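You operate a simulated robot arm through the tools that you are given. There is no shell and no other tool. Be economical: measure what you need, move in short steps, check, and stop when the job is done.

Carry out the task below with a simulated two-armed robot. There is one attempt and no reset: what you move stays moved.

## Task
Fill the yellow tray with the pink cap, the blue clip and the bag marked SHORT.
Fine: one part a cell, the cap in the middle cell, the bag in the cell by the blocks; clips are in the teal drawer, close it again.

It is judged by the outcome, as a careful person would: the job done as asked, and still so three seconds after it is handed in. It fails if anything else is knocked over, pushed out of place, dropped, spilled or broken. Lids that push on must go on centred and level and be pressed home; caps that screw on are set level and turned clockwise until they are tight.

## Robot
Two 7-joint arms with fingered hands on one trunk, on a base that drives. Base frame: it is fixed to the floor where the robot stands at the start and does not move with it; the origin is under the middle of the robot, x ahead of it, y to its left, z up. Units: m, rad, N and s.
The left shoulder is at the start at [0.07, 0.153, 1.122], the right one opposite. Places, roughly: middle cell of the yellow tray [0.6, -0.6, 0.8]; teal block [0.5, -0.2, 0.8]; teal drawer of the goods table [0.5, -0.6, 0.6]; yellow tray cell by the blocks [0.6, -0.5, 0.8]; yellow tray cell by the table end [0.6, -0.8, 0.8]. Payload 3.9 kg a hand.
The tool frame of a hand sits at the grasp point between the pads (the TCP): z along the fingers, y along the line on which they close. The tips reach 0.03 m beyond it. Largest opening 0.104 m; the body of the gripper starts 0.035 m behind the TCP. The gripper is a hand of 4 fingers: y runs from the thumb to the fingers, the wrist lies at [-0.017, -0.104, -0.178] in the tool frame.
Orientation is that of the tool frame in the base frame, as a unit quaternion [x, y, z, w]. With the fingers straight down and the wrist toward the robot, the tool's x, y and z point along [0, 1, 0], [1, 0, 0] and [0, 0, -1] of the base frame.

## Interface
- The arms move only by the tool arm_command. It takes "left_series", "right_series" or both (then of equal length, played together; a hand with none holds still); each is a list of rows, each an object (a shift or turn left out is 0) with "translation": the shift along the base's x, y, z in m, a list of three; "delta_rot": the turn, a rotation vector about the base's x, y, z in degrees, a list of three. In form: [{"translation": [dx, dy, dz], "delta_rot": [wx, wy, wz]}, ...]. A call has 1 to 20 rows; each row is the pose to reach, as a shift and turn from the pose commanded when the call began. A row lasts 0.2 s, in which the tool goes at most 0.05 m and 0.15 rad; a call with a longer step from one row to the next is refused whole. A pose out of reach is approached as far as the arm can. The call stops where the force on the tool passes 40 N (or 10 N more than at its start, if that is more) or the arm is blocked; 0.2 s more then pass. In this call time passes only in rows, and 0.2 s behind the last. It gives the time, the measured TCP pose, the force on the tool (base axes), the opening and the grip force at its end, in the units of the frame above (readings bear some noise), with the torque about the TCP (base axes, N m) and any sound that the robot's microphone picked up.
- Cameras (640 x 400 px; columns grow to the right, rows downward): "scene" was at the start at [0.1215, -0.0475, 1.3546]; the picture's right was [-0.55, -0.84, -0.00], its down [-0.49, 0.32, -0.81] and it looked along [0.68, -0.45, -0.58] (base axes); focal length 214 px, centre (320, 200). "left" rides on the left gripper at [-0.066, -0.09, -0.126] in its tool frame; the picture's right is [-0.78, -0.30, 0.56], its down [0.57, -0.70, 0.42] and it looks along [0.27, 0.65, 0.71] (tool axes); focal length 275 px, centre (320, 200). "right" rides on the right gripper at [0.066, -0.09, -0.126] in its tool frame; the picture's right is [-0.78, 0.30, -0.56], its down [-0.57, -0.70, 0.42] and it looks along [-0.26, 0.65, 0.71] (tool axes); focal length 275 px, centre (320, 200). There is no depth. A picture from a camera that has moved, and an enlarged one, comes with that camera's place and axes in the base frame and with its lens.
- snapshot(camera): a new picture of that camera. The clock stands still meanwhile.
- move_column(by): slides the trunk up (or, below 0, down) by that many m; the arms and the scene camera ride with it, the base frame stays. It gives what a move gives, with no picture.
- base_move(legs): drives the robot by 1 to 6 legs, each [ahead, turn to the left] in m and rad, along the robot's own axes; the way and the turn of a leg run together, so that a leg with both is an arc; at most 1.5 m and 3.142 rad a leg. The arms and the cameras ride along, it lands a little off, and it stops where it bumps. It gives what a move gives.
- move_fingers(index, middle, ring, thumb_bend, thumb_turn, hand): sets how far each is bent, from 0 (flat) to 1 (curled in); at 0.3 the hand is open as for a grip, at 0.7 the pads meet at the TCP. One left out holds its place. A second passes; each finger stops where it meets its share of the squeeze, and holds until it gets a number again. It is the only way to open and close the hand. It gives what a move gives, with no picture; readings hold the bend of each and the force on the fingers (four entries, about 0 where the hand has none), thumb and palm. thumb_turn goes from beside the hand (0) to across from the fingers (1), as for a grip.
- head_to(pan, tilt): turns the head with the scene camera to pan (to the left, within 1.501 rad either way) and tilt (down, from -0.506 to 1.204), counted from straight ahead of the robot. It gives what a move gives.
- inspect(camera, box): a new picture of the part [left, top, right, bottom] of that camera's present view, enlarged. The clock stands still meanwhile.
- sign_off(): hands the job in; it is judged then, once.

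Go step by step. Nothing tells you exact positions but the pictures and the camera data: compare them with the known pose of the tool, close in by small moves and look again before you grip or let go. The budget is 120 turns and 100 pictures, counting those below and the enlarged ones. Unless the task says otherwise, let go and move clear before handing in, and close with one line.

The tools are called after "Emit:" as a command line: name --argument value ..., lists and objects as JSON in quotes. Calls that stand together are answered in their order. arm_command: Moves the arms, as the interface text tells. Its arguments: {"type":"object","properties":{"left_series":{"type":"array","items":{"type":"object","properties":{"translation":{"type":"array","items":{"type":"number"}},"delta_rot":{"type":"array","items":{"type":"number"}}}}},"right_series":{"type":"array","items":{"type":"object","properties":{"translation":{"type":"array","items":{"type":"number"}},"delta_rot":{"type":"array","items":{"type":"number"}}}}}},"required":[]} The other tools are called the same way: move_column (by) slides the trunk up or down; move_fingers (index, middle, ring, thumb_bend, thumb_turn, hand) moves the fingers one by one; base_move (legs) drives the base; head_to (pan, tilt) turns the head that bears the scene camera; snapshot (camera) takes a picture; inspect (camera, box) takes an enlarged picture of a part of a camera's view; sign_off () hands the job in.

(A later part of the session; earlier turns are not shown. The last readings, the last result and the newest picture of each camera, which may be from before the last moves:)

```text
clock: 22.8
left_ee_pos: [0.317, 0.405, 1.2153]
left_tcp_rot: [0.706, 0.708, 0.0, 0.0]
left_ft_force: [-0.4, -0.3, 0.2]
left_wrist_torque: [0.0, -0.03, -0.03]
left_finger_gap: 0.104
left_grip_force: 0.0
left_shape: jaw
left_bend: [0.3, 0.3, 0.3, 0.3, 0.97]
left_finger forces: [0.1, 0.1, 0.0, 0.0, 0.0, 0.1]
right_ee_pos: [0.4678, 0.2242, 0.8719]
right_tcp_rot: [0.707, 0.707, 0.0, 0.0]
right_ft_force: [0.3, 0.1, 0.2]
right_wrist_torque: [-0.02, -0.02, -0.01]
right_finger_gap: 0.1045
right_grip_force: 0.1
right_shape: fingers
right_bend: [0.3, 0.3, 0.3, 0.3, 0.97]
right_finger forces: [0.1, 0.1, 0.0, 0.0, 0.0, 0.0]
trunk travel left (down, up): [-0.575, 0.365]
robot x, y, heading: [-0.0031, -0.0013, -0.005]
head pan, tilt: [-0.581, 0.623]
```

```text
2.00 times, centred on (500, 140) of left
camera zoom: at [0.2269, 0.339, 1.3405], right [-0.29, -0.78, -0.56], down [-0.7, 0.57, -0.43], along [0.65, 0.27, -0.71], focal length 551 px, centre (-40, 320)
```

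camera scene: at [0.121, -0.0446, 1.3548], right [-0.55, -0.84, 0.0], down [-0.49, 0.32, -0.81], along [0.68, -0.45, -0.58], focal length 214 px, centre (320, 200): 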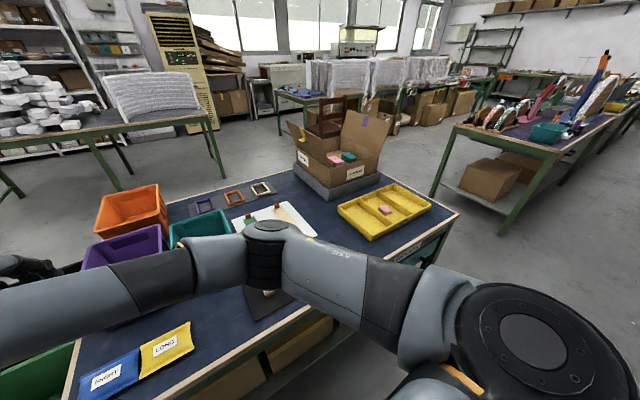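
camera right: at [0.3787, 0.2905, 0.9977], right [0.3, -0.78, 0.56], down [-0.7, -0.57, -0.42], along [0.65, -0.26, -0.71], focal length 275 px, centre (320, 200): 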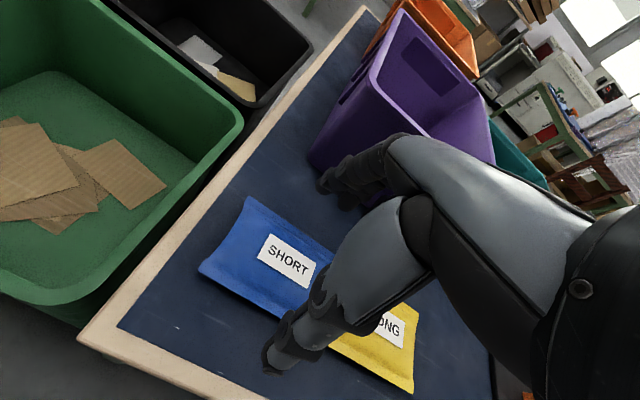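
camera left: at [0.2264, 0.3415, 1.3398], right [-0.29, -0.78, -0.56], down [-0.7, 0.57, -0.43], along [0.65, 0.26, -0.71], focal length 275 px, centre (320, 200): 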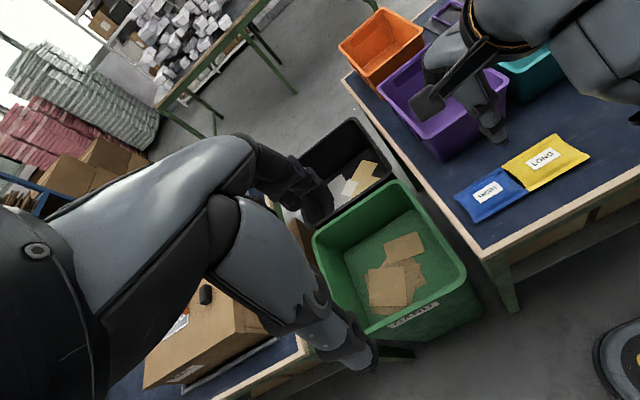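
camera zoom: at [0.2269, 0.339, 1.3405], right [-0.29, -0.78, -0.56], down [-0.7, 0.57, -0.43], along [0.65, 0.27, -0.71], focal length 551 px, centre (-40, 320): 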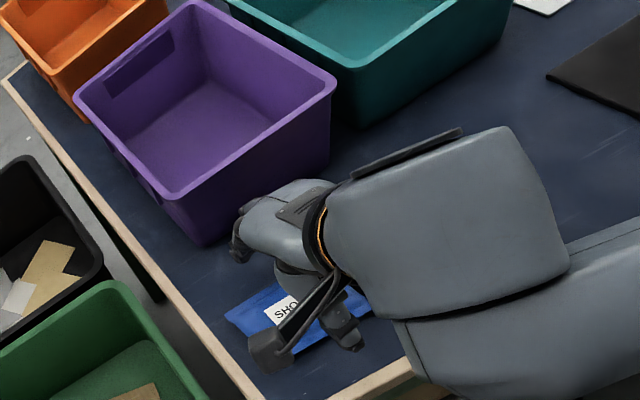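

The bag lies between thumb and fingers and the bin rim is clear. I come down to near the table.

Emit:
arm_command --right_series '[{"translation": [0.001, 0.003, -0.02]}, {"translation": [0.002, 0.003, -0.036]}]'

Emit:
inspect --camera "left" --box '[440, 100, 560, 220]'

Emit:
snapshot --camera "right"

```text
clock: 23.4
left_ee_pos: [0.3168, 0.4039, 1.215]
left_tcp_rot: [0.707, 0.707, 0.0, 0.001]
left_ft_force: [-1.5, -0.2, 0.0]
left_wrist_torque: [-0.01, -0.03, -0.01]
left_finger_gap: 0.104
left_grip_force: 0.0
left_shape: jaw
left_bend: [0.3, 0.3, 0.3, 0.3, 0.97]
left_finger forces: [0.1, 0.0, 0.0, 0.0, 0.0, 0.0]
right_ee_pos: [0.4703, 0.2277, 0.8372]
right_tcp_rot: [0.706, 0.708, 0.001, 0.0]
right_ft_force: [0.0, 0.8, -0.2]
right_wrist_torque: [-0.02, 0.0, 0.0]
right_finger_gap: 0.1044
right_grip_force: 0.0
right_shape: fingers
right_bend: [0.3, 0.3, 0.3, 0.3, 0.97]
right_finger forces: [0.0, 0.0, 0.0, 0.0, 0.1, 0.0]
trunk travel left (down, up): [-0.575, 0.365]
robot x, y, heading: [0.0011, 0.0001, 0.004]
head pan, tilt: [-0.581, 0.623]
```

```text
3.33 times, centred on (500, 160) of left
camera zoom: at [0.2269, 0.3389, 1.3405], right [-0.29, -0.78, -0.56], down [-0.7, 0.57, -0.43], along [0.65, 0.27, -0.71], focal length 918 px, centre (-280, 333)
```

zoom: 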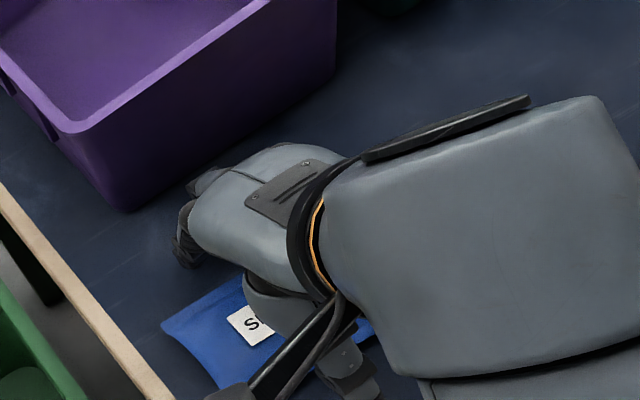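

```text
67 pictures are left
camera right: at [0.381, 0.2944, 0.9639], right [0.3, -0.78, 0.56], down [-0.7, -0.57, -0.43], along [0.65, -0.26, -0.71], focal length 275 px, centre (320, 200)
```

right: 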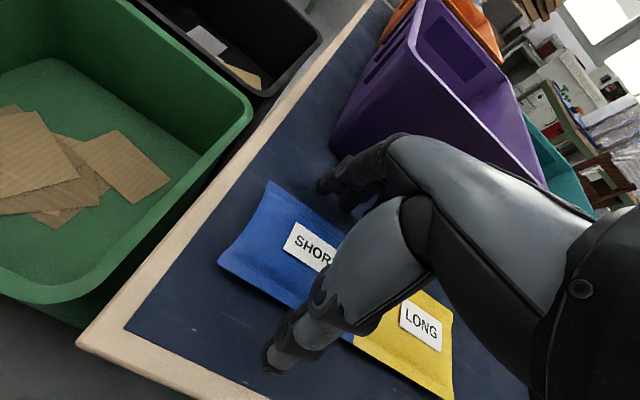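

Aligned. Go down the last centimetre and close softly.

Emit:
arm_command --right_series '[{"translation": [0, 0, -0.006]}, {"translation": [0, 0, -0.011]}]'

Emit:
move_fingers --hand "right" --index 0.46 --middle 0.46 --ring 0.46 --thumb_bend 0.46

Emit:
snapshot --camera "right"

```text
clock: 24.0
left_ee_pos: [0.317, 0.4044, 1.2161]
left_tcp_rot: [0.706, 0.708, 0.001, 0.0]
left_ft_force: [0.5, -0.2, -0.2]
left_wrist_torque: [-0.01, -0.01, -0.02]
left_finger_gap: 0.1037
left_grip_force: 0.1
left_shape: jaw
left_bend: [0.3, 0.3, 0.3, 0.3, 0.97]
left_finger forces: [0.0, 0.0, 0.0, 0.1, 0.0, 0.1]
right_ee_pos: [0.4776, 0.2223, 0.8291]
right_tcp_rot: [0.71, 0.704, 0.003, 0.009]
right_ft_force: [-0.6, -0.8, 3.4]
right_wrist_torque: [-0.01, -0.18, -0.05]
right_finger_gap: 0.1043
right_grip_force: 1.9
right_shape: fingers
right_bend: [0.3, 0.3, 0.3, 0.3, 0.97]
right_finger forces: [0.1, 3.3, 0.0, 0.1, 0.1, 0.0]
trunk travel left (down, up): [-0.575, 0.365]
robot x, y, heading: [0.0001, 0.0026, 0.006]
head pan, tilt: [-0.581, 0.623]
```

```text
clock: 24.9
left_ee_pos: [0.3161, 0.4042, 1.2161]
left_tcp_rot: [0.706, 0.708, 0.001, 0.001]
left_ft_force: [0.1, 0.0, 0.3]
left_wrist_torque: [0.03, 0.02, 0.02]
left_finger_gap: 0.1041
left_grip_force: 0.0
left_shape: jaw
left_bend: [0.3, 0.3, 0.3, 0.3, 0.97]
left_finger forces: [0.0, 0.1, 0.1, 0.0, 0.1, 0.0]
right_ee_pos: [0.4783, 0.2201, 0.8323]
right_tcp_rot: [0.709, 0.705, 0.008, 0.013]
right_ft_force: [0.5, -0.9, 20.9]
right_wrist_torque: [-0.18, -0.71, -0.01]
right_finger_gap: 0.071
right_grip_force: 10.9
right_shape: fingers
right_bend: [0.45, 0.38, 0.46, 0.42, 0.97]
right_finger forces: [0.8, 16.8, 0.1, 0.0, 5.0, 0.0]
trunk travel left (down, up): [-0.575, 0.365]
robot x, y, heading: [-0.0001, 0.0017, -0.001]
head pan, tilt: [-0.581, 0.623]
stopped (right hand): the force on the tool passed its limit (the readings are from after the stop); the commanded pose is now the measured one
```

```text
66 pictures are left
camera right: at [0.3865, 0.2888, 0.9545], right [0.27, -0.77, 0.57], down [-0.69, -0.57, -0.44], along [0.67, -0.27, -0.69], focal length 275 px, centre (320, 200)
```

right: 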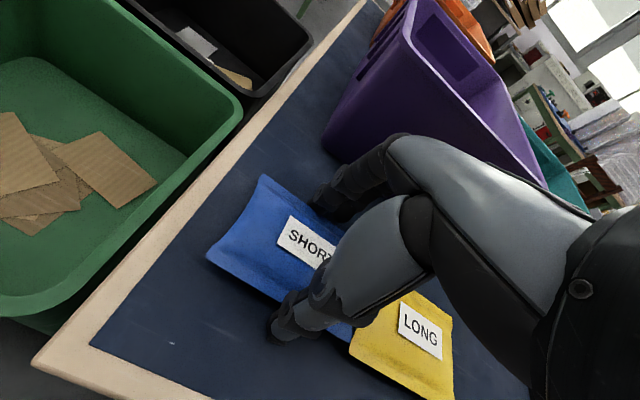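

The hand got nudged a little and the middle finger reads load. I check from the scene camera before tightening.

Emit:
snapshot --camera "scene"

Emit:
inspect --camera "left" --box '[420, 60, 640, 240]'

```text
65 pictures are left
camera scene: at [0.1198, -0.0478, 1.3545], right [-0.55, -0.84, 0.0], down [-0.49, 0.32, -0.81], along [0.68, -0.45, -0.58], focal length 214 px, centre (320, 200)
```

scene: 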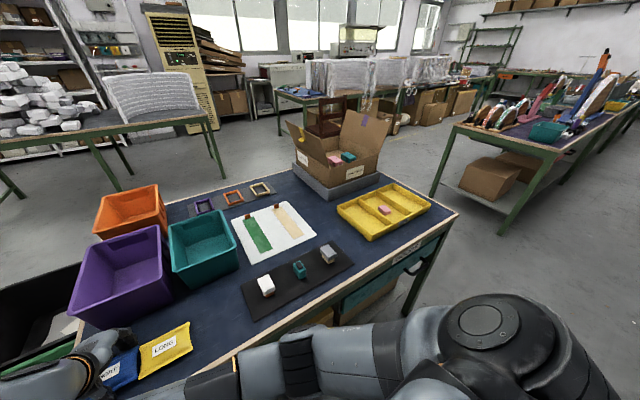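

```text
2.22 times, centred on (530, 150) of left
camera zoom: at [0.2254, 0.3381, 1.3408], right [-0.29, -0.78, -0.56], down [-0.7, 0.57, -0.43], along [0.65, 0.27, -0.71], focal length 612 px, centre (-147, 311)
```

zoom: 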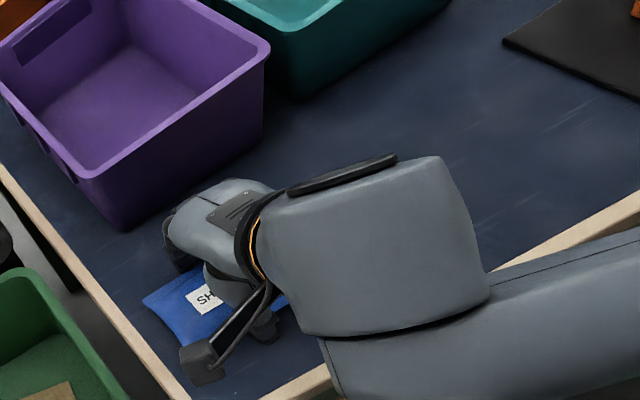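

The hand encloses the bag; the middle fingertip is pressing on the table. I raise a few mm and close on the bag.

Emit:
arm_command --right_series '[{"translation": [0, 0.002, 0.003]}]'

Emit:
move_fingers --hand "right" --index 0.52 --middle 0.52 --ring 0.52 --thumb_bend 0.52

Emit:
snapshot --camera "right"

```text
clock: 25.3
left_ee_pos: [0.3133, 0.4059, 1.2153]
left_tcp_rot: [0.707, 0.707, 0.001, 0.002]
left_ft_force: [-0.1, 0.6, -0.4]
left_wrist_torque: [0.02, -0.03, 0.02]
left_finger_gap: 0.1039
left_grip_force: 0.1
left_shape: jaw
left_bend: [0.3, 0.3, 0.3, 0.3, 0.97]
left_finger forces: [0.0, 0.1, 0.0, 0.0, 0.0, 0.1]
right_ee_pos: [0.4822, 0.2177, 0.8316]
right_tcp_rot: [0.713, 0.701, 0.004, 0.019]
right_ft_force: [-2.5, 7.2, 22.5]
right_wrist_torque: [0.12, -0.5, 0.17]
right_finger_gap: 0.0718
right_grip_force: 11.4
right_shape: fingers
right_bend: [0.46, 0.4, 0.46, 0.42, 0.96]
right_finger forces: [0.7, 16.9, 0.1, 0.0, 5.7, 0.0]
trunk travel left (down, up): [-0.575, 0.365]
robot x, y, heading: [0.0019, -0.0023, 0.003]
head pan, tilt: [-0.581, 0.623]
```

```text
clock: 26.3
left_ee_pos: [0.315, 0.4048, 1.2155]
left_tcp_rot: [0.706, 0.708, 0.002, 0.002]
left_ft_force: [-0.2, 0.7, -0.3]
left_wrist_torque: [-0.02, 0.01, 0.01]
left_finger_gap: 0.1038
left_grip_force: 0.1
left_shape: jaw
left_bend: [0.3, 0.3, 0.3, 0.3, 0.97]
left_finger forces: [0.0, 0.1, 0.0, 0.0, 0.0, 0.0]
right_ee_pos: [0.484, 0.2167, 0.8314]
right_tcp_rot: [0.713, 0.701, 0.004, 0.019]
right_ft_force: [3.6, 5.0, 24.1]
right_wrist_torque: [-0.03, -1.13, 0.22]
right_finger_gap: 0.0679
right_grip_force: 19.8
right_shape: fingers
right_bend: [0.48, 0.43, 0.49, 0.44, 0.96]
right_finger forces: [4.4, 23.6, 3.1, 0.1, 9.1, 0.1]
trunk travel left (down, up): [-0.575, 0.365]
robot x, y, heading: [-0.0006, 0.0016, -0.001]
head pan, tilt: [-0.581, 0.623]
```

```text
63 pictures are left
camera right: at [0.3922, 0.2865, 0.9537], right [0.26, -0.77, 0.58], down [-0.7, -0.57, -0.44], along [0.67, -0.29, -0.69], focal length 275 px, centre (320, 200)
```

right: 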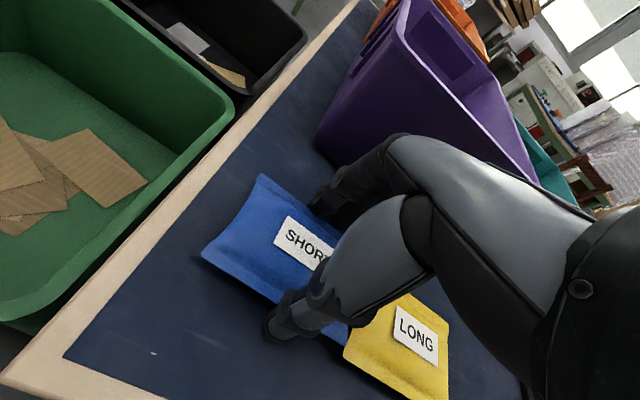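

All fingers now bear on the bag. I tighten a bit and lift a little.

Emit:
move_fingers --hand "right" --index 0.58 --middle 0.55 --ring 0.58 --thumb_bend 0.56

Emit:
arm_command --right_series '[{"translation": [0, 0, 0.01]}, {"translation": [0, 0, 0.02]}, {"translation": [0, 0, 0.035]}]'

Emit:
snapshot --camera "right"

Emit:
inspect --camera "left" --box '[420, 60, 640, 240]'

```text
clock: 27.3
left_ee_pos: [0.3147, 0.4033, 1.2161]
left_tcp_rot: [0.706, 0.708, 0.001, 0.001]
left_ft_force: [0.6, 1.2, 0.5]
left_wrist_torque: [0.04, 0.02, -0.01]
left_finger_gap: 0.1041
left_grip_force: 0.0
left_shape: jaw
left_bend: [0.3, 0.3, 0.3, 0.3, 0.97]
left_finger forces: [0.0, 0.1, 0.0, 0.0, 0.0, 0.0]
right_ee_pos: [0.4847, 0.2156, 0.8316]
right_tcp_rot: [0.713, 0.701, 0.005, 0.019]
right_ft_force: [4.7, 2.5, 22.4]
right_wrist_torque: [-0.1, -1.09, 0.18]
right_finger_gap: 0.0674
right_grip_force: 24.2
right_shape: fingers
right_bend: [0.49, 0.43, 0.5, 0.44, 0.96]
right_finger forces: [7.4, 22.2, 5.7, 0.1, 14.1, 0.1]
trunk travel left (down, up): [-0.575, 0.365]
robot x, y, heading: [0.0004, -0.0004, 0.0]
head pan, tilt: [-0.581, 0.623]
```

```text
clock: 28.3
left_ee_pos: [0.3174, 0.4046, 1.2147]
left_tcp_rot: [0.706, 0.708, 0.001, 0.002]
left_ft_force: [0.0, 0.0, 0.3]
left_wrist_torque: [-0.02, 0.0, -0.01]
left_finger_gap: 0.104
left_grip_force: 0.0
left_shape: jaw
left_bend: [0.3, 0.3, 0.3, 0.3, 0.97]
left_finger forces: [0.0, 0.0, 0.0, 0.0, 0.0, 0.0]
right_ee_pos: [0.5047, 0.1848, 0.8414]
right_tcp_rot: [0.727, 0.685, -0.016, 0.039]
right_ft_force: [0.2, 0.0, 0.3]
right_wrist_torque: [-0.03, -0.01, -0.02]
right_finger_gap: 0.0673
right_grip_force: 14.7
right_shape: fingers
right_bend: [0.49, 0.5, 0.51, 0.44, 0.95]
right_finger forces: [6.8, 2.7, 5.1, 0.0, 14.6, 0.0]
trunk travel left (down, up): [-0.575, 0.365]
robot x, y, heading: [0.0023, -0.0017, 0.001]
head pan, tilt: [-0.581, 0.623]
stopped in row 3 (right hand): the arm was blocked; the commanded pose is now the measured one
```

```text
62 pictures are left
camera right: at [0.4165, 0.2649, 0.9594], right [0.23, -0.75, 0.63], down [-0.72, -0.56, -0.4], along [0.65, -0.36, -0.67], focal length 275 px, centre (320, 200)
```

right: 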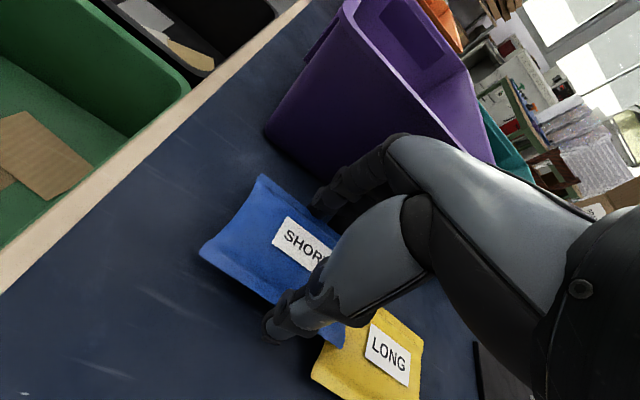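

```text
2.22 times, centred on (530, 150) of left
camera zoom: at [0.2274, 0.339, 1.3404], right [-0.29, -0.78, -0.56], down [-0.7, 0.57, -0.43], along [0.65, 0.26, -0.71], focal length 612 px, centre (-147, 311)
```

zoom: 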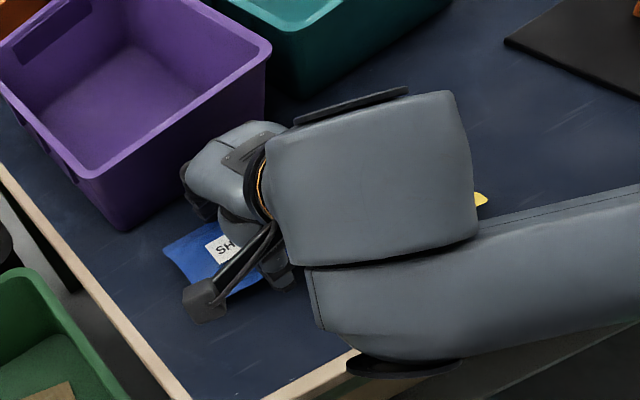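

The arm is being blocked somewhere while lifting. I look at the arm itself before moving on.

Emit:
head_to --pan 0.1 --tilt 1.1

Emit:
snapshot --camera "scene"

```text
clock: 29.4
left_ee_pos: [0.3188, 0.4053, 1.2142]
left_tcp_rot: [0.707, 0.707, -0.001, 0.001]
left_ft_force: [-0.1, 0.7, -0.2]
left_wrist_torque: [-0.01, 0.01, 0.02]
left_finger_gap: 0.1039
left_grip_force: 0.2
left_shape: jaw
left_bend: [0.3, 0.3, 0.3, 0.3, 0.97]
left_finger forces: [0.1, 0.0, 0.1, 0.1, 0.0, 0.0]
right_ee_pos: [0.5056, 0.1842, 0.8422]
right_tcp_rot: [0.727, 0.685, -0.016, 0.038]
right_ft_force: [-0.3, 0.5, -0.4]
right_wrist_torque: [-0.02, 0.01, 0.01]
right_finger_gap: 0.0671
right_grip_force: 14.7
right_shape: fingers
right_bend: [0.49, 0.5, 0.51, 0.44, 0.95]
right_finger forces: [6.8, 2.8, 5.1, 0.0, 14.5, 0.0]
trunk travel left (down, up): [-0.575, 0.365]
robot x, y, heading: [0.0005, 0.0008, 0.002]
head pan, tilt: [0.099, 1.1]
```

```text
60 pictures are left
camera scene: at [0.1113, 0.0074, 1.318], right [0.1, -1.0, 0.0], down [-0.89, -0.09, -0.45], along [0.45, 0.04, -0.89], focal length 214 px, centre (320, 200)
```

scene: 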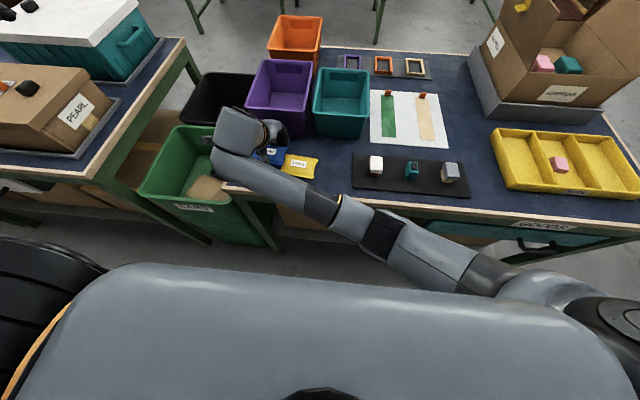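

The forearm seems to lie low against the table's front edge. Raising the trunk lifts arm and bag together, so I do that in a small step.

Emit:
move_column --by 0.04

Emit:
inspect --camera "scene" --box '[180, 60, 400, 240]'

Emit:
snapshot --camera "right"

```text
clock: 30.2
left_ee_pos: [0.3181, 0.4051, 1.2549]
left_tcp_rot: [0.707, 0.708, -0.001, 0.001]
left_ft_force: [-0.1, 0.1, -0.9]
left_wrist_torque: [-0.02, 0.0, -0.03]
left_finger_gap: 0.1039
left_grip_force: 0.0
left_shape: jaw
left_bend: [0.3, 0.3, 0.3, 0.3, 0.97]
left_finger forces: [0.0, 0.1, 0.0, 0.1, 0.0, 0.0]
right_ee_pos: [0.504, 0.1849, 0.8812]
right_tcp_rot: [0.727, 0.685, -0.016, 0.039]
right_ft_force: [1.1, -0.3, -1.0]
right_wrist_torque: [-0.01, 0.01, -0.02]
right_finger_gap: 0.067
right_grip_force: 14.6
right_shape: fingers
right_bend: [0.49, 0.5, 0.51, 0.44, 0.95]
right_finger forces: [6.9, 2.7, 5.2, 0.0, 14.7, 0.1]
trunk travel left (down, up): [-0.615, 0.325]
robot x, y, heading: [0.0021, 0.0013, -0.001]
head pan, tilt: [0.099, 1.1]
```

```text
2.22 times, centred on (290, 150) of scene
camera zoom: at [0.1115, 0.0077, 1.3579], right [0.1, -1.0, 0.0], down [-0.89, -0.09, -0.45], along [0.45, 0.04, -0.89], focal length 477 px, centre (387, 311)
```

zoom: 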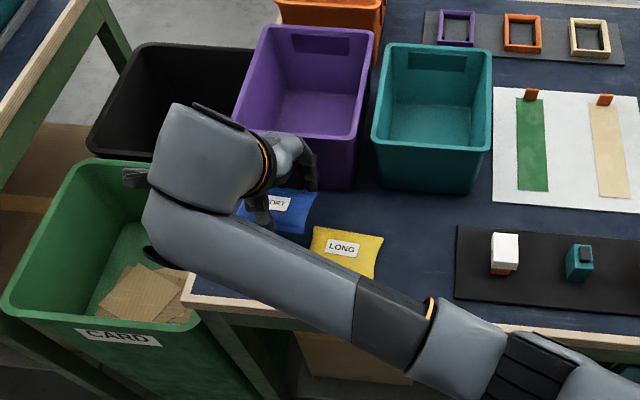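

```text
58 pictures are left
camera right: at [0.4162, 0.2652, 0.999], right [0.23, -0.75, 0.63], down [-0.72, -0.56, -0.4], along [0.65, -0.36, -0.67], focal length 275 px, centre (320, 200)
```

right: 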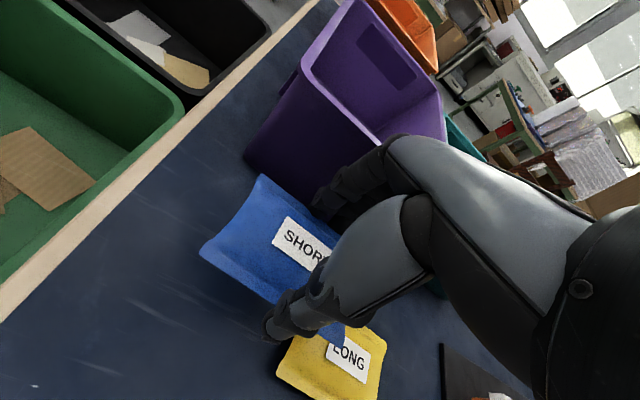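

The bag is held and clear of the table, but SHORT nudged LONG a few cm; I'll put that right later. Now lift clear, level the hand and move toward the tray.

Emit:
arm_command --right_series '[{"translation": [0, 0, 0.03], "delta_rot": [1, 0.5, 0]}, {"translation": [-0.005, 0, 0.07], "delta_rot": [2, 1, 0]}, {"translation": [-0.01, -0.01, 0.11], "delta_rot": [3, 1.5, 0]}, {"translation": [-0.02, -0.03, 0.14], "delta_rot": [4.4, 1.8, 0]}, {"translation": [-0.025, -0.07, 0.15], "delta_rot": [4.4, 1.8, 0]}, {"translation": [-0.03, -0.115, 0.15], "delta_rot": [4.4, 1.8, 0]}, {"translation": [-0.03, -0.16, 0.15], "delta_rot": [4.4, 1.8, 0]}, {"translation": [-0.03, -0.205, 0.15], "delta_rot": [4.4, 1.8, 0]}, {"translation": [-0.03, -0.25, 0.15], "delta_rot": [4.4, 1.8, 0]}, {"translation": [-0.03, -0.295, 0.15], "delta_rot": [4.4, 1.8, 0]}, {"translation": [-0.03, -0.34, 0.15], "delta_rot": [4.4, 1.8, 0]}]'

Emit:
snapshot --camera "scene"

Emit:
snapshot --camera "right"

```text
clock: 31.1
left_ee_pos: [0.3176, 0.4043, 1.2557]
left_tcp_rot: [0.707, 0.707, 0.0, 0.001]
left_ft_force: [-0.4, 1.0, 0.2]
left_wrist_torque: [0.0, -0.02, 0.01]
left_finger_gap: 0.1037
left_grip_force: 0.1
left_shape: jaw
left_bend: [0.3, 0.3, 0.3, 0.3, 0.97]
left_finger forces: [0.1, 0.0, 0.0, 0.0, 0.1, 0.0]
right_ee_pos: [0.5364, 0.1078, 0.9631]
right_tcp_rot: [0.758, 0.648, -0.038, 0.066]
right_ft_force: [0.7, 0.0, -0.1]
right_wrist_torque: [0.01, 0.0, 0.0]
right_finger_gap: 0.067
right_grip_force: 14.2
right_shape: fingers
right_bend: [0.49, 0.5, 0.51, 0.44, 0.95]
right_finger forces: [6.7, 3.0, 5.0, 0.0, 14.6, 0.0]
trunk travel left (down, up): [-0.615, 0.325]
robot x, y, heading: [-0.0003, 0.0013, 0.001]
head pan, tilt: [0.099, 1.1]
stopped in row 4 (right hand): the arm was blocked; the commanded pose is now the measured one
```

```text
57 pictures are left
camera scene: at [0.111, 0.0067, 1.358], right [0.1, -1.0, 0.0], down [-0.89, -0.09, -0.45], along [0.45, 0.04, -0.89], focal length 214 px, centre (320, 200)
```

scene: 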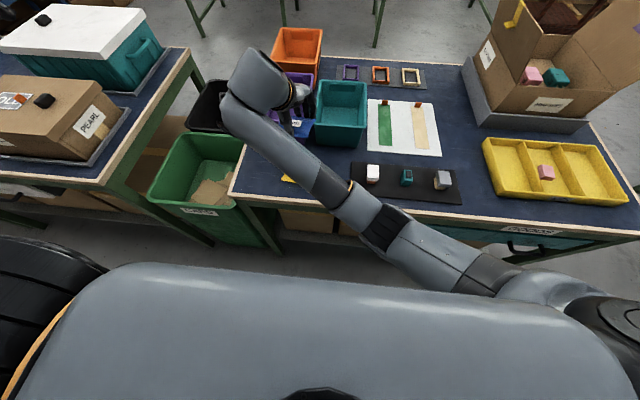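

```text
56 pictures are left
camera right: at [0.4555, 0.205, 1.0739], right [0.15, -0.72, 0.68], down [-0.77, -0.52, -0.37], along [0.62, -0.46, -0.64], focal length 275 px, centre (320, 200)
```

right: 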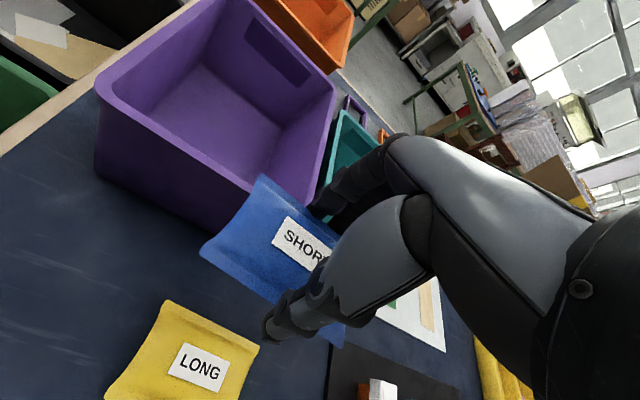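

The wrist seems to be against a joint limit in this cross-body posture. I raise the trunk a little for clearance and swing the hand back toward the right with a yaw, which relieves the wrist.

Emit:
move_column --by 0.06

Emit:
arm_command --right_series '[{"translation": [-0.015, -0.03, 0], "delta_rot": [0, 0, -4]}, {"translation": [-0.03, -0.06, 0], "delta_rot": [0, 0, -8]}, {"translation": [-0.045, -0.1, 0], "delta_rot": [0, 0, -12]}, {"translation": [-0.06, -0.14, 0], "delta_rot": [0, 0, -16]}]'

Emit:
snapshot --camera "scene"

```text
clock: 32.1
left_ee_pos: [0.317, 0.4049, 1.3157]
left_tcp_rot: [0.707, 0.708, -0.001, 0.0]
left_ft_force: [-0.1, 0.1, -0.3]
left_wrist_torque: [0.02, 0.01, 0.03]
left_finger_gap: 0.1039
left_grip_force: 0.0
left_shape: jaw
left_bend: [0.3, 0.3, 0.3, 0.3, 0.97]
left_finger forces: [0.1, 0.0, 0.0, 0.0, 0.0, 0.1]
right_ee_pos: [0.5353, 0.1089, 1.0214]
right_tcp_rot: [0.758, 0.648, -0.038, 0.066]
right_ft_force: [0.2, -0.1, -0.9]
right_wrist_torque: [0.0, 0.0, 0.0]
right_finger_gap: 0.0669
right_grip_force: 14.5
right_shape: fingers
right_bend: [0.49, 0.5, 0.51, 0.44, 0.95]
right_finger forces: [6.8, 2.9, 5.0, 0.0, 14.7, 0.0]
trunk travel left (down, up): [-0.675, 0.265]
robot x, y, heading: [-0.0018, 0.0002, 0.002]
head pan, tilt: [0.099, 1.1]
```

```text
clock: 33.3
left_ee_pos: [0.3172, 0.4055, 1.315]
left_tcp_rot: [0.707, 0.707, -0.001, 0.001]
left_ft_force: [0.2, 0.2, -0.5]
left_wrist_torque: [-0.01, 0.03, 0.04]
left_finger_gap: 0.104
left_grip_force: 0.0
left_shape: jaw
left_bend: [0.3, 0.3, 0.3, 0.3, 0.97]
left_finger forces: [0.0, 0.1, 0.0, 0.0, 0.0, 0.0]
right_ee_pos: [0.4885, -0.0655, 1.0196]
right_tcp_rot: [0.846, 0.519, -0.06, 0.106]
right_ft_force: [0.0, 0.2, -1.6]
right_wrist_torque: [-0.02, 0.02, 0.04]
right_finger_gap: 0.0674
right_grip_force: 14.1
right_shape: fingers
right_bend: [0.49, 0.5, 0.51, 0.44, 0.95]
right_finger forces: [6.7, 2.8, 4.8, 0.1, 14.3, 0.0]
trunk travel left (down, up): [-0.675, 0.265]
robot x, y, heading: [0.0058, -0.0029, 0.0]
head pan, tilt: [0.099, 1.1]
stopped in row 4 (right hand): the arm was blocked; the commanded pose is now the measured one
```

```text
55 pictures are left
camera scene: at [0.1115, 0.0082, 1.4179], right [0.1, -1.0, 0.0], down [-0.89, -0.09, -0.45], along [0.45, 0.04, -0.89], focal length 214 px, centre (320, 200)
```

scene: 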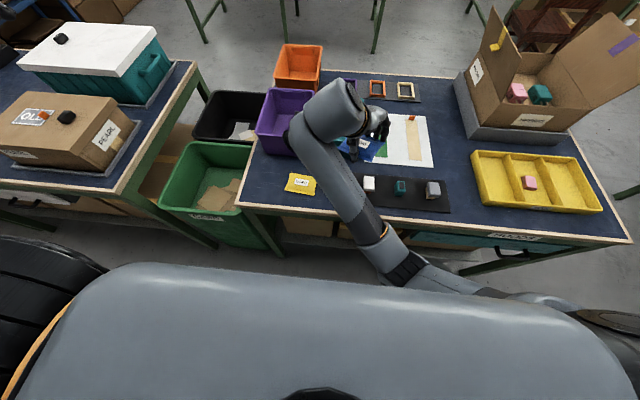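

The hand follows and is swinging free toward the right. I continue toward the tray with more yaw.

Emit:
arm_command --right_series '[{"translation": [0.0, -0.04, 0], "delta_rot": [0, 0, -5]}, {"translation": [0.0, -0.08, 0], "delta_rot": [0, 0, -10]}, {"translation": [0.0, -0.12, 0], "delta_rot": [0, 0, -15]}, {"translation": [0.0, -0.16, 0], "delta_rot": [0, 0, -20]}, {"translation": [0.01, -0.2, 0], "delta_rot": [0, 0, -25]}, {"translation": [0.02, -0.24, 0], "delta_rot": [0, 0, -30]}, {"translation": [0.03, -0.28, 0], "delta_rot": [0, 0, -35]}, {"translation": [0.04, -0.32, 0], "delta_rot": [0, 0, -40]}]'

Emit:
snapshot --camera "scene"

```text
clock: 35.1
left_ee_pos: [0.3201, 0.4007, 1.3163]
left_tcp_rot: [0.707, 0.707, 0.001, -0.001]
left_ft_force: [0.6, -0.4, -0.3]
left_wrist_torque: [0.05, 0.04, 0.0]
left_finger_gap: 0.1041
left_grip_force: 0.1
left_shape: jaw
left_bend: [0.3, 0.3, 0.3, 0.3, 0.97]
left_finger forces: [0.1, 0.0, 0.0, 0.0, 0.0, 0.0]
right_ee_pos: [0.5309, -0.387, 1.0181]
right_tcp_rot: [0.973, 0.199, -0.091, 0.076]
right_ft_force: [0.9, -0.1, -1.4]
right_wrist_torque: [0.03, 0.01, -0.03]
right_finger_gap: 0.0673
right_grip_force: 14.6
right_shape: fingers
right_bend: [0.49, 0.5, 0.51, 0.44, 0.95]
right_finger forces: [6.6, 2.6, 4.8, 0.0, 13.9, 0.1]
trunk travel left (down, up): [-0.675, 0.265]
robot x, y, heading: [-0.0003, -0.0007, 0.0]
head pan, tilt: [0.099, 1.1]
```

```text
54 pictures are left
camera scene: at [0.1124, 0.0049, 1.4179], right [0.1, -1.0, 0.0], down [-0.89, -0.09, -0.45], along [0.45, 0.05, -0.89], focal length 214 px, centre (320, 200)
```

scene: 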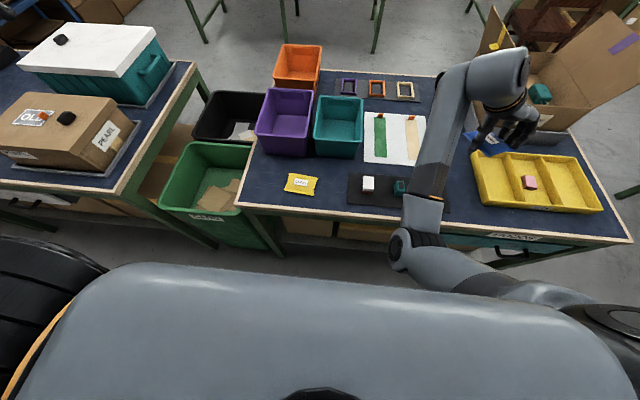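

The arm is free again. Now I turn the hand level with the bag's length along the cell and centre it over the cell by the blocks.

Emit:
arm_command --right_series '[{"translation": [0.005, -0.03, 0], "delta_rot": [1.76, -2.1, -4.6]}, {"translation": [0.01, -0.06, 0], "delta_rot": [3.52, -4.2, -9.2]}, {"translation": [0.014, -0.09, 0], "delta_rot": [5.28, -6.3, -13.8]}, {"translation": [0.018, -0.12, 0], "delta_rot": [7.0, -8.4, -18.4]}, {"translation": [0.02, -0.144, 0], "delta_rot": [8.8, -10.5, -23]}]'

Emit:
snapshot --camera "right"

Emit:
inspect --camera "scene" --box '[420, 40, 640, 250]'

```text
clock: 36.3
left_ee_pos: [0.3177, 0.4034, 1.3153]
left_tcp_rot: [0.708, 0.706, 0.001, 0.0]
left_ft_force: [0.6, -0.7, 0.2]
left_wrist_torque: [0.02, -0.01, 0.02]
left_finger_gap: 0.104
left_grip_force: 0.1
left_shape: jaw
left_bend: [0.3, 0.3, 0.3, 0.3, 0.97]
left_finger forces: [0.1, 0.0, 0.0, 0.0, 0.0, 0.0]
right_ee_pos: [0.5481, -0.5296, 1.0206]
right_tcp_rot: [1.0, 0.0, 0.0, 0.001]
right_ft_force: [-0.1, 0.2, -0.9]
right_wrist_torque: [-0.02, -0.02, 0.02]
right_finger_gap: 0.0672
right_grip_force: 14.2
right_shape: fingers
right_bend: [0.49, 0.5, 0.51, 0.44, 0.95]
right_finger forces: [6.6, 2.4, 4.8, 0.1, 13.9, 0.0]
trunk travel left (down, up): [-0.675, 0.265]
robot x, y, heading: [-0.0022, 0.0013, -0.005]
head pan, tilt: [0.099, 1.1]
```

```text
53 pictures are left
camera right: at [0.6151, -0.4389, 1.146], right [-0.78, -0.29, 0.56], down [-0.57, 0.7, -0.43], along [-0.27, -0.65, -0.71], focal length 275 px, centre (320, 200)
```

right: 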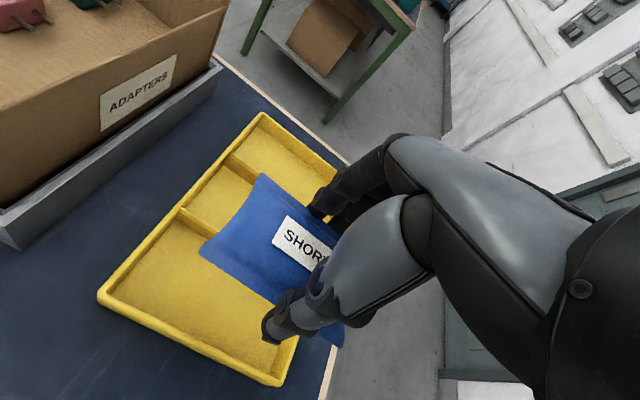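

```text
1.90 times, centred on (530, 145) of scene
camera zoom: at [0.1114, 0.006, 1.4179], right [0.1, -1.0, 0.0], down [-0.89, -0.09, -0.45], along [0.45, 0.05, -0.89], focal length 408 px, centre (-80, 305)
```

zoom: 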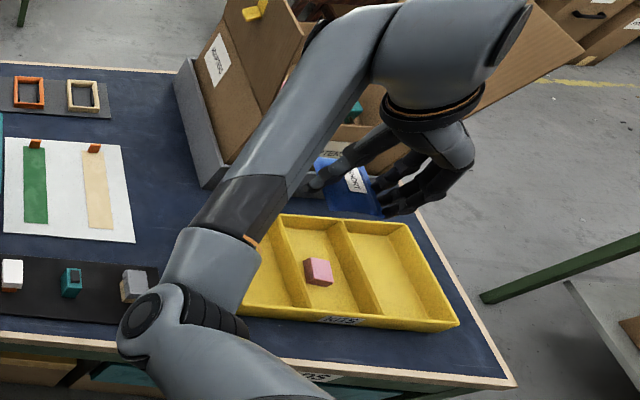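

The bag hangs level over the cell by the blocks. I lower it in steps to just above the tray walls and check the fit.

Emit:
arm_command --right_series '[{"translation": [0.001, -0.001, -0.04]}, {"translation": [0.001, -0.001, -0.08]}, {"translation": [0.001, -0.001, -0.12]}, {"translation": [0.001, -0.001, -0.145]}]'

Emit:
snapshot --camera "right"

Emit:
snapshot --camera "scene"

```text
clock: 37.3
left_ee_pos: [0.3187, 0.4038, 1.3151]
left_tcp_rot: [0.707, 0.707, 0.0, 0.0]
left_ft_force: [-0.4, -0.7, 0.3]
left_wrist_torque: [-0.02, 0.0, 0.03]
left_finger_gap: 0.1038
left_grip_force: 0.1
left_shape: jaw
left_bend: [0.3, 0.3, 0.3, 0.3, 0.97]
left_finger forces: [0.1, 0.0, 0.0, 0.1, 0.1, 0.1]
right_ee_pos: [0.5493, -0.53, 0.8759]
right_tcp_rot: [1.0, 0.001, 0.0, 0.002]
right_ft_force: [0.1, -0.6, -0.6]
right_wrist_torque: [0.01, 0.04, -0.02]
right_finger_gap: 0.0669
right_grip_force: 13.8
right_shape: fingers
right_bend: [0.49, 0.5, 0.51, 0.44, 0.95]
right_finger forces: [6.5, 2.5, 4.8, 0.0, 13.8, 0.0]
trunk travel left (down, up): [-0.675, 0.265]
robot x, y, heading: [0.0003, 0.0016, 0.003]
head pan, tilt: [0.099, 1.1]
```

```text
51 pictures are left
camera right: at [0.6162, -0.4385, 1.0011], right [-0.78, -0.3, 0.56], down [-0.57, 0.7, -0.43], along [-0.26, -0.65, -0.71], focal length 275 px, centre (320, 200)
```

right: 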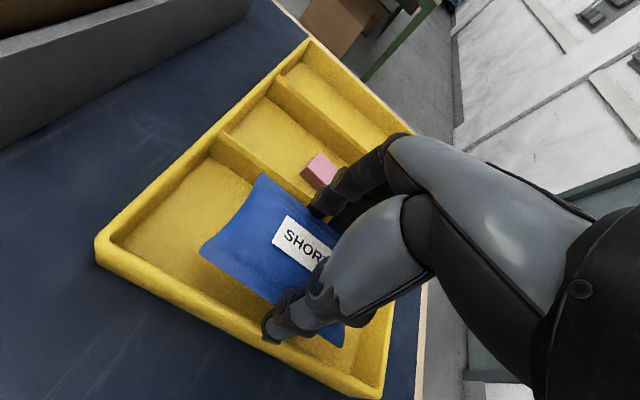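

```text
50 pictures are left
camera scene: at [0.1116, 0.0065, 1.418], right [0.1, -1.0, 0.0], down [-0.89, -0.09, -0.45], along [0.45, 0.04, -0.89], focal length 214 px, centre (320, 200)
```

scene: 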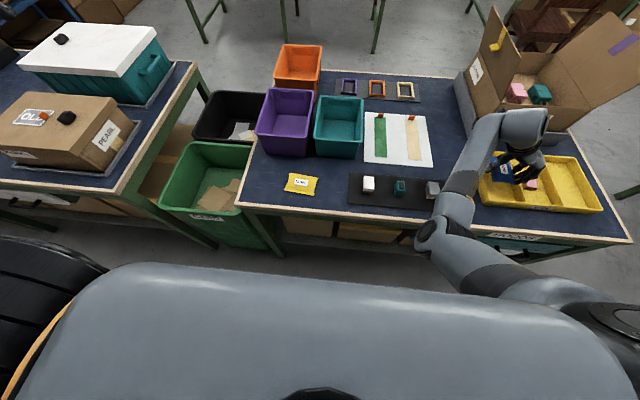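

The bag is within the cell outline. I lower another 1.5 cm and release gently.

Emit:
arm_command --right_series '[{"translation": [0.0, -0.002, -0.01]}, {"translation": [0.0, -0.003, -0.018]}]'

Emit:
inspect --camera "scene" --box '[400, 100, 620, 270]'

```text
clock: 37.9
left_ee_pos: [0.3143, 0.4074, 1.3163]
left_tcp_rot: [0.707, 0.707, 0.0, 0.002]
left_ft_force: [-0.1, 0.2, -0.1]
left_wrist_torque: [-0.02, 0.01, 0.0]
left_finger_gap: 0.1038
left_grip_force: 0.0
left_shape: jaw
left_bend: [0.3, 0.3, 0.3, 0.3, 0.97]
left_finger forces: [0.1, 0.0, 0.0, 0.1, 0.0, 0.0]
right_ee_pos: [0.5481, -0.5335, 0.8635]
right_tcp_rot: [1.0, 0.0, 0.005, 0.007]
right_ft_force: [2.4, -4.1, 24.3]
right_wrist_torque: [1.25, -0.14, -0.13]
right_finger_gap: 0.067
right_grip_force: 24.5
right_shape: fingers
right_bend: [0.5, 0.51, 0.52, 0.44, 0.95]
right_finger forces: [6.4, 1.6, 3.9, 0.0, 37.2, 0.0]
trunk travel left (down, up): [-0.675, 0.265]
robot x, y, heading: [-0.0016, 0.0007, -0.007]
head pan, tilt: [0.099, 1.1]
```

```text
2.35 times, centred on (510, 185) of scene
camera zoom: at [0.1069, 0.0104, 1.4188], right [0.1, -1.0, 0.0], down [-0.89, -0.09, -0.46], along [0.45, 0.04, -0.89], focal length 505 px, centre (-127, 235)
```

zoom: 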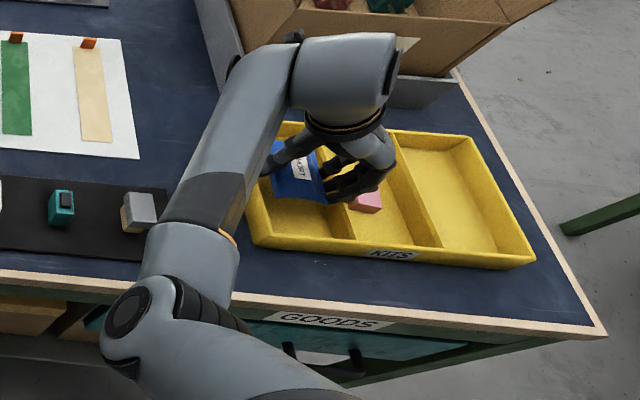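

The thumb rests on the tray's side wall. I raise 1 cm, shift slightly inward and then open the fingers.

Emit:
arm_command --right_series '[{"translation": [0.0, -0.004, 0.012]}]'

Emit:
move_fingers --hand "right" --index 0.4 --middle 0.4 --ring 0.4 --thumb_bend 0.37

Emit:
snapshot --camera "right"

```text
clock: 38.3
left_ee_pos: [0.3187, 0.4023, 1.3151]
left_tcp_rot: [0.707, 0.707, 0.001, 0.0]
left_ft_force: [-0.6, 0.1, -0.1]
left_wrist_torque: [-0.01, 0.01, 0.02]
left_finger_gap: 0.1039
left_grip_force: 0.0
left_shape: jaw
left_bend: [0.3, 0.3, 0.3, 0.3, 0.97]
left_finger forces: [0.0, 0.0, 0.0, 0.0, 0.0, 0.0]
right_ee_pos: [0.5489, -0.5368, 0.8649]
right_tcp_rot: [1.0, 0.001, -0.002, -0.002]
right_ft_force: [-0.1, 0.1, -0.6]
right_wrist_torque: [0.0, 0.0, -0.01]
right_finger_gap: 0.067
right_grip_force: 13.6
right_shape: fingers
right_bend: [0.5, 0.51, 0.52, 0.44, 0.95]
right_finger forces: [7.0, 2.2, 4.9, 0.0, 13.9, 0.0]
trunk travel left (down, up): [-0.675, 0.265]
robot x, y, heading: [0.0023, -0.0027, 0.001]
head pan, tilt: [0.099, 1.1]
```

```text
clock: 39.3
left_ee_pos: [0.3167, 0.4043, 1.3154]
left_tcp_rot: [0.707, 0.707, 0.0, -0.001]
left_ft_force: [0.3, -1.3, 0.0]
left_wrist_torque: [0.01, -0.03, 0.0]
left_finger_gap: 0.1038
left_grip_force: 0.1
left_shape: jaw
left_bend: [0.3, 0.3, 0.3, 0.3, 0.97]
left_finger forces: [0.0, 0.0, 0.1, 0.0, 0.1, 0.0]
right_ee_pos: [0.5489, -0.5379, 0.8689]
right_tcp_rot: [1.0, 0.0, 0.0, 0.001]
right_ft_force: [0.2, -0.1, 0.4]
right_wrist_torque: [0.0, 0.02, -0.02]
right_finger_gap: 0.0827
right_grip_force: 0.1
right_shape: fingers
right_bend: [0.4, 0.4, 0.4, 0.37, 0.97]
right_finger forces: [0.0, 0.0, 0.0, 0.0, 0.1, 0.0]
trunk travel left (down, up): [-0.675, 0.265]
robot x, y, heading: [-0.0031, 0.0003, 0.003]
head pan, tilt: [0.099, 1.1]
```

```text
48 pictures are left
camera right: at [0.6154, -0.4463, 0.9948], right [-0.78, -0.29, 0.56], down [-0.57, 0.7, -0.43], along [-0.26, -0.65, -0.71], focal length 275 px, centre (320, 200)
```

right: 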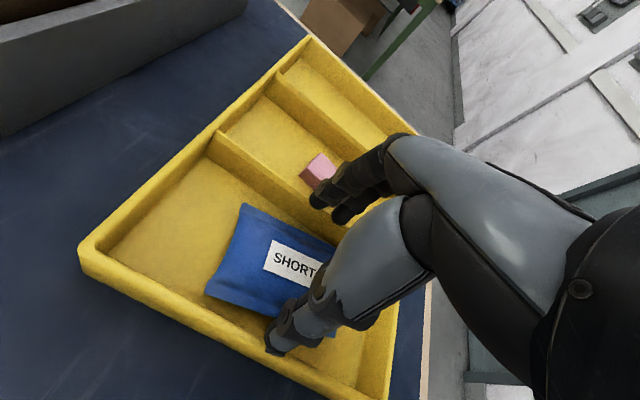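

The SHORT bag lies flat in its cell. I open wider, rise and take a look at it and at LONG from the original head pose.

Emit:
arm_command --right_series '[{"translation": [0.0, 0, 0.04]}, {"translation": [0.0, 0, 0.08]}, {"translation": [0.0, -0.03, 0.12]}, {"translation": [-0.03, -0.06, 0.14]}, {"translation": [-0.06, -0.08, 0.16]}, {"translation": [-0.1, -0.1, 0.17]}]'

Emit:
move_column --by -0.1

Emit:
head_to --pan -0.581 --tilt 0.623

Emit:
snapshot --camera "scene"

Emit:
inspect --camera "scene" --box '[60, 300, 220, 400]'

```text
clock: 40.7
left_ee_pos: [0.3168, 0.4018, 1.3156]
left_tcp_rot: [0.707, 0.707, 0.001, 0.0]
left_ft_force: [-0.2, 0.5, 0.4]
left_wrist_torque: [-0.01, -0.02, 0.01]
left_finger_gap: 0.104
left_grip_force: 0.1
left_shape: jaw
left_bend: [0.3, 0.3, 0.3, 0.3, 0.97]
left_finger forces: [0.0, 0.1, 0.1, 0.0, 0.0, 0.0]
right_ee_pos: [0.4482, -0.635, 1.0364]
right_tcp_rot: [1.0, 0.0, 0.001, 0.002]
right_ft_force: [-0.1, -1.6, 0.3]
right_wrist_torque: [0.0, -0.02, -0.02]
right_finger_gap: 0.0832
right_grip_force: 0.0
right_shape: fingers
right_bend: [0.4, 0.4, 0.4, 0.37, 0.97]
right_finger forces: [0.0, 0.1, 0.1, 0.1, 0.0, 0.0]
trunk travel left (down, up): [-0.675, 0.265]
robot x, y, heading: [0.0027, -0.0032, -0.004]
head pan, tilt: [0.099, 1.1]
```

```text
clock: 42.0
left_ee_pos: [0.3184, 0.4044, 1.2134]
left_tcp_rot: [0.707, 0.707, 0.0, 0.0]
left_ft_force: [-0.1, 0.6, 0.4]
left_wrist_torque: [0.02, 0.03, 0.02]
left_finger_gap: 0.1044
left_grip_force: 0.1
left_shape: jaw
left_bend: [0.3, 0.3, 0.3, 0.3, 0.97]
left_finger forces: [0.1, 0.1, 0.0, 0.1, 0.0, 0.0]
right_ee_pos: [0.4508, -0.6337, 0.9355]
right_tcp_rot: [1.0, 0.0, -0.001, 0.002]
right_ft_force: [-0.5, -0.2, 0.8]
right_wrist_torque: [-0.03, -0.02, -0.01]
right_finger_gap: 0.0828
right_grip_force: 0.1
right_shape: fingers
right_bend: [0.4, 0.4, 0.4, 0.37, 0.97]
right_finger forces: [0.0, 0.0, 0.0, 0.1, 0.1, 0.0]
trunk travel left (down, up): [-0.575, 0.365]
robot x, y, heading: [-0.0025, 0.0013, -0.004]
head pan, tilt: [0.099, 1.1]
```

```text
clock: 43.0
left_ee_pos: [0.3182, 0.4031, 1.2148]
left_tcp_rot: [0.708, 0.707, -0.001, 0.0]
left_ft_force: [0.3, -0.5, 0.1]
left_wrist_torque: [0.02, 0.01, 0.02]
left_finger_gap: 0.1042
left_grip_force: 0.1
left_shape: jaw
left_bend: [0.3, 0.3, 0.3, 0.3, 0.97]
left_finger forces: [0.0, 0.0, 0.0, 0.1, 0.1, 0.0]
right_ee_pos: [0.4498, -0.6326, 0.9361]
right_tcp_rot: [1.0, 0.0, 0.0, 0.002]
right_ft_force: [-0.8, 0.2, 0.3]
right_wrist_torque: [0.0, 0.0, -0.03]
right_finger_gap: 0.0829
right_grip_force: 0.1
right_shape: fingers
right_bend: [0.4, 0.4, 0.4, 0.37, 0.97]
right_finger forces: [0.1, 0.1, 0.1, 0.1, 0.0, 0.1]
trunk travel left (down, up): [-0.575, 0.365]
robot x, y, heading: [0.0021, 0.0023, -0.002]
head pan, tilt: [-0.581, 0.623]
```

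```text
47 pictures are left
camera scene: at [0.1216, -0.0472, 1.3545], right [-0.55, -0.84, 0.0], down [-0.49, 0.32, -0.81], along [0.68, -0.45, -0.58], focal length 214 px, centre (320, 200)
```

scene: 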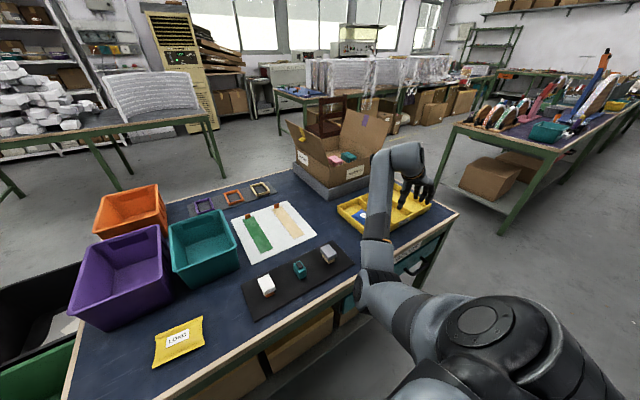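

```text
4.00 times, centred on (140, 350) of scene
camera zoom: at [0.1216, -0.0472, 1.3545], right [-0.55, -0.84, 0.0], down [-0.49, 0.32, -0.81], along [0.68, -0.45, -0.58], focal length 858 px, centre (1040, -400)
```

zoom: 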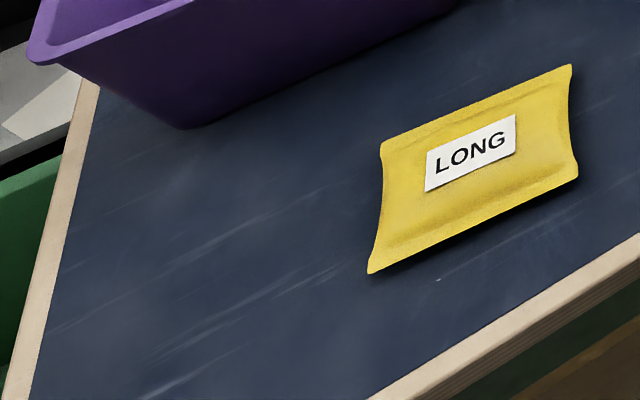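

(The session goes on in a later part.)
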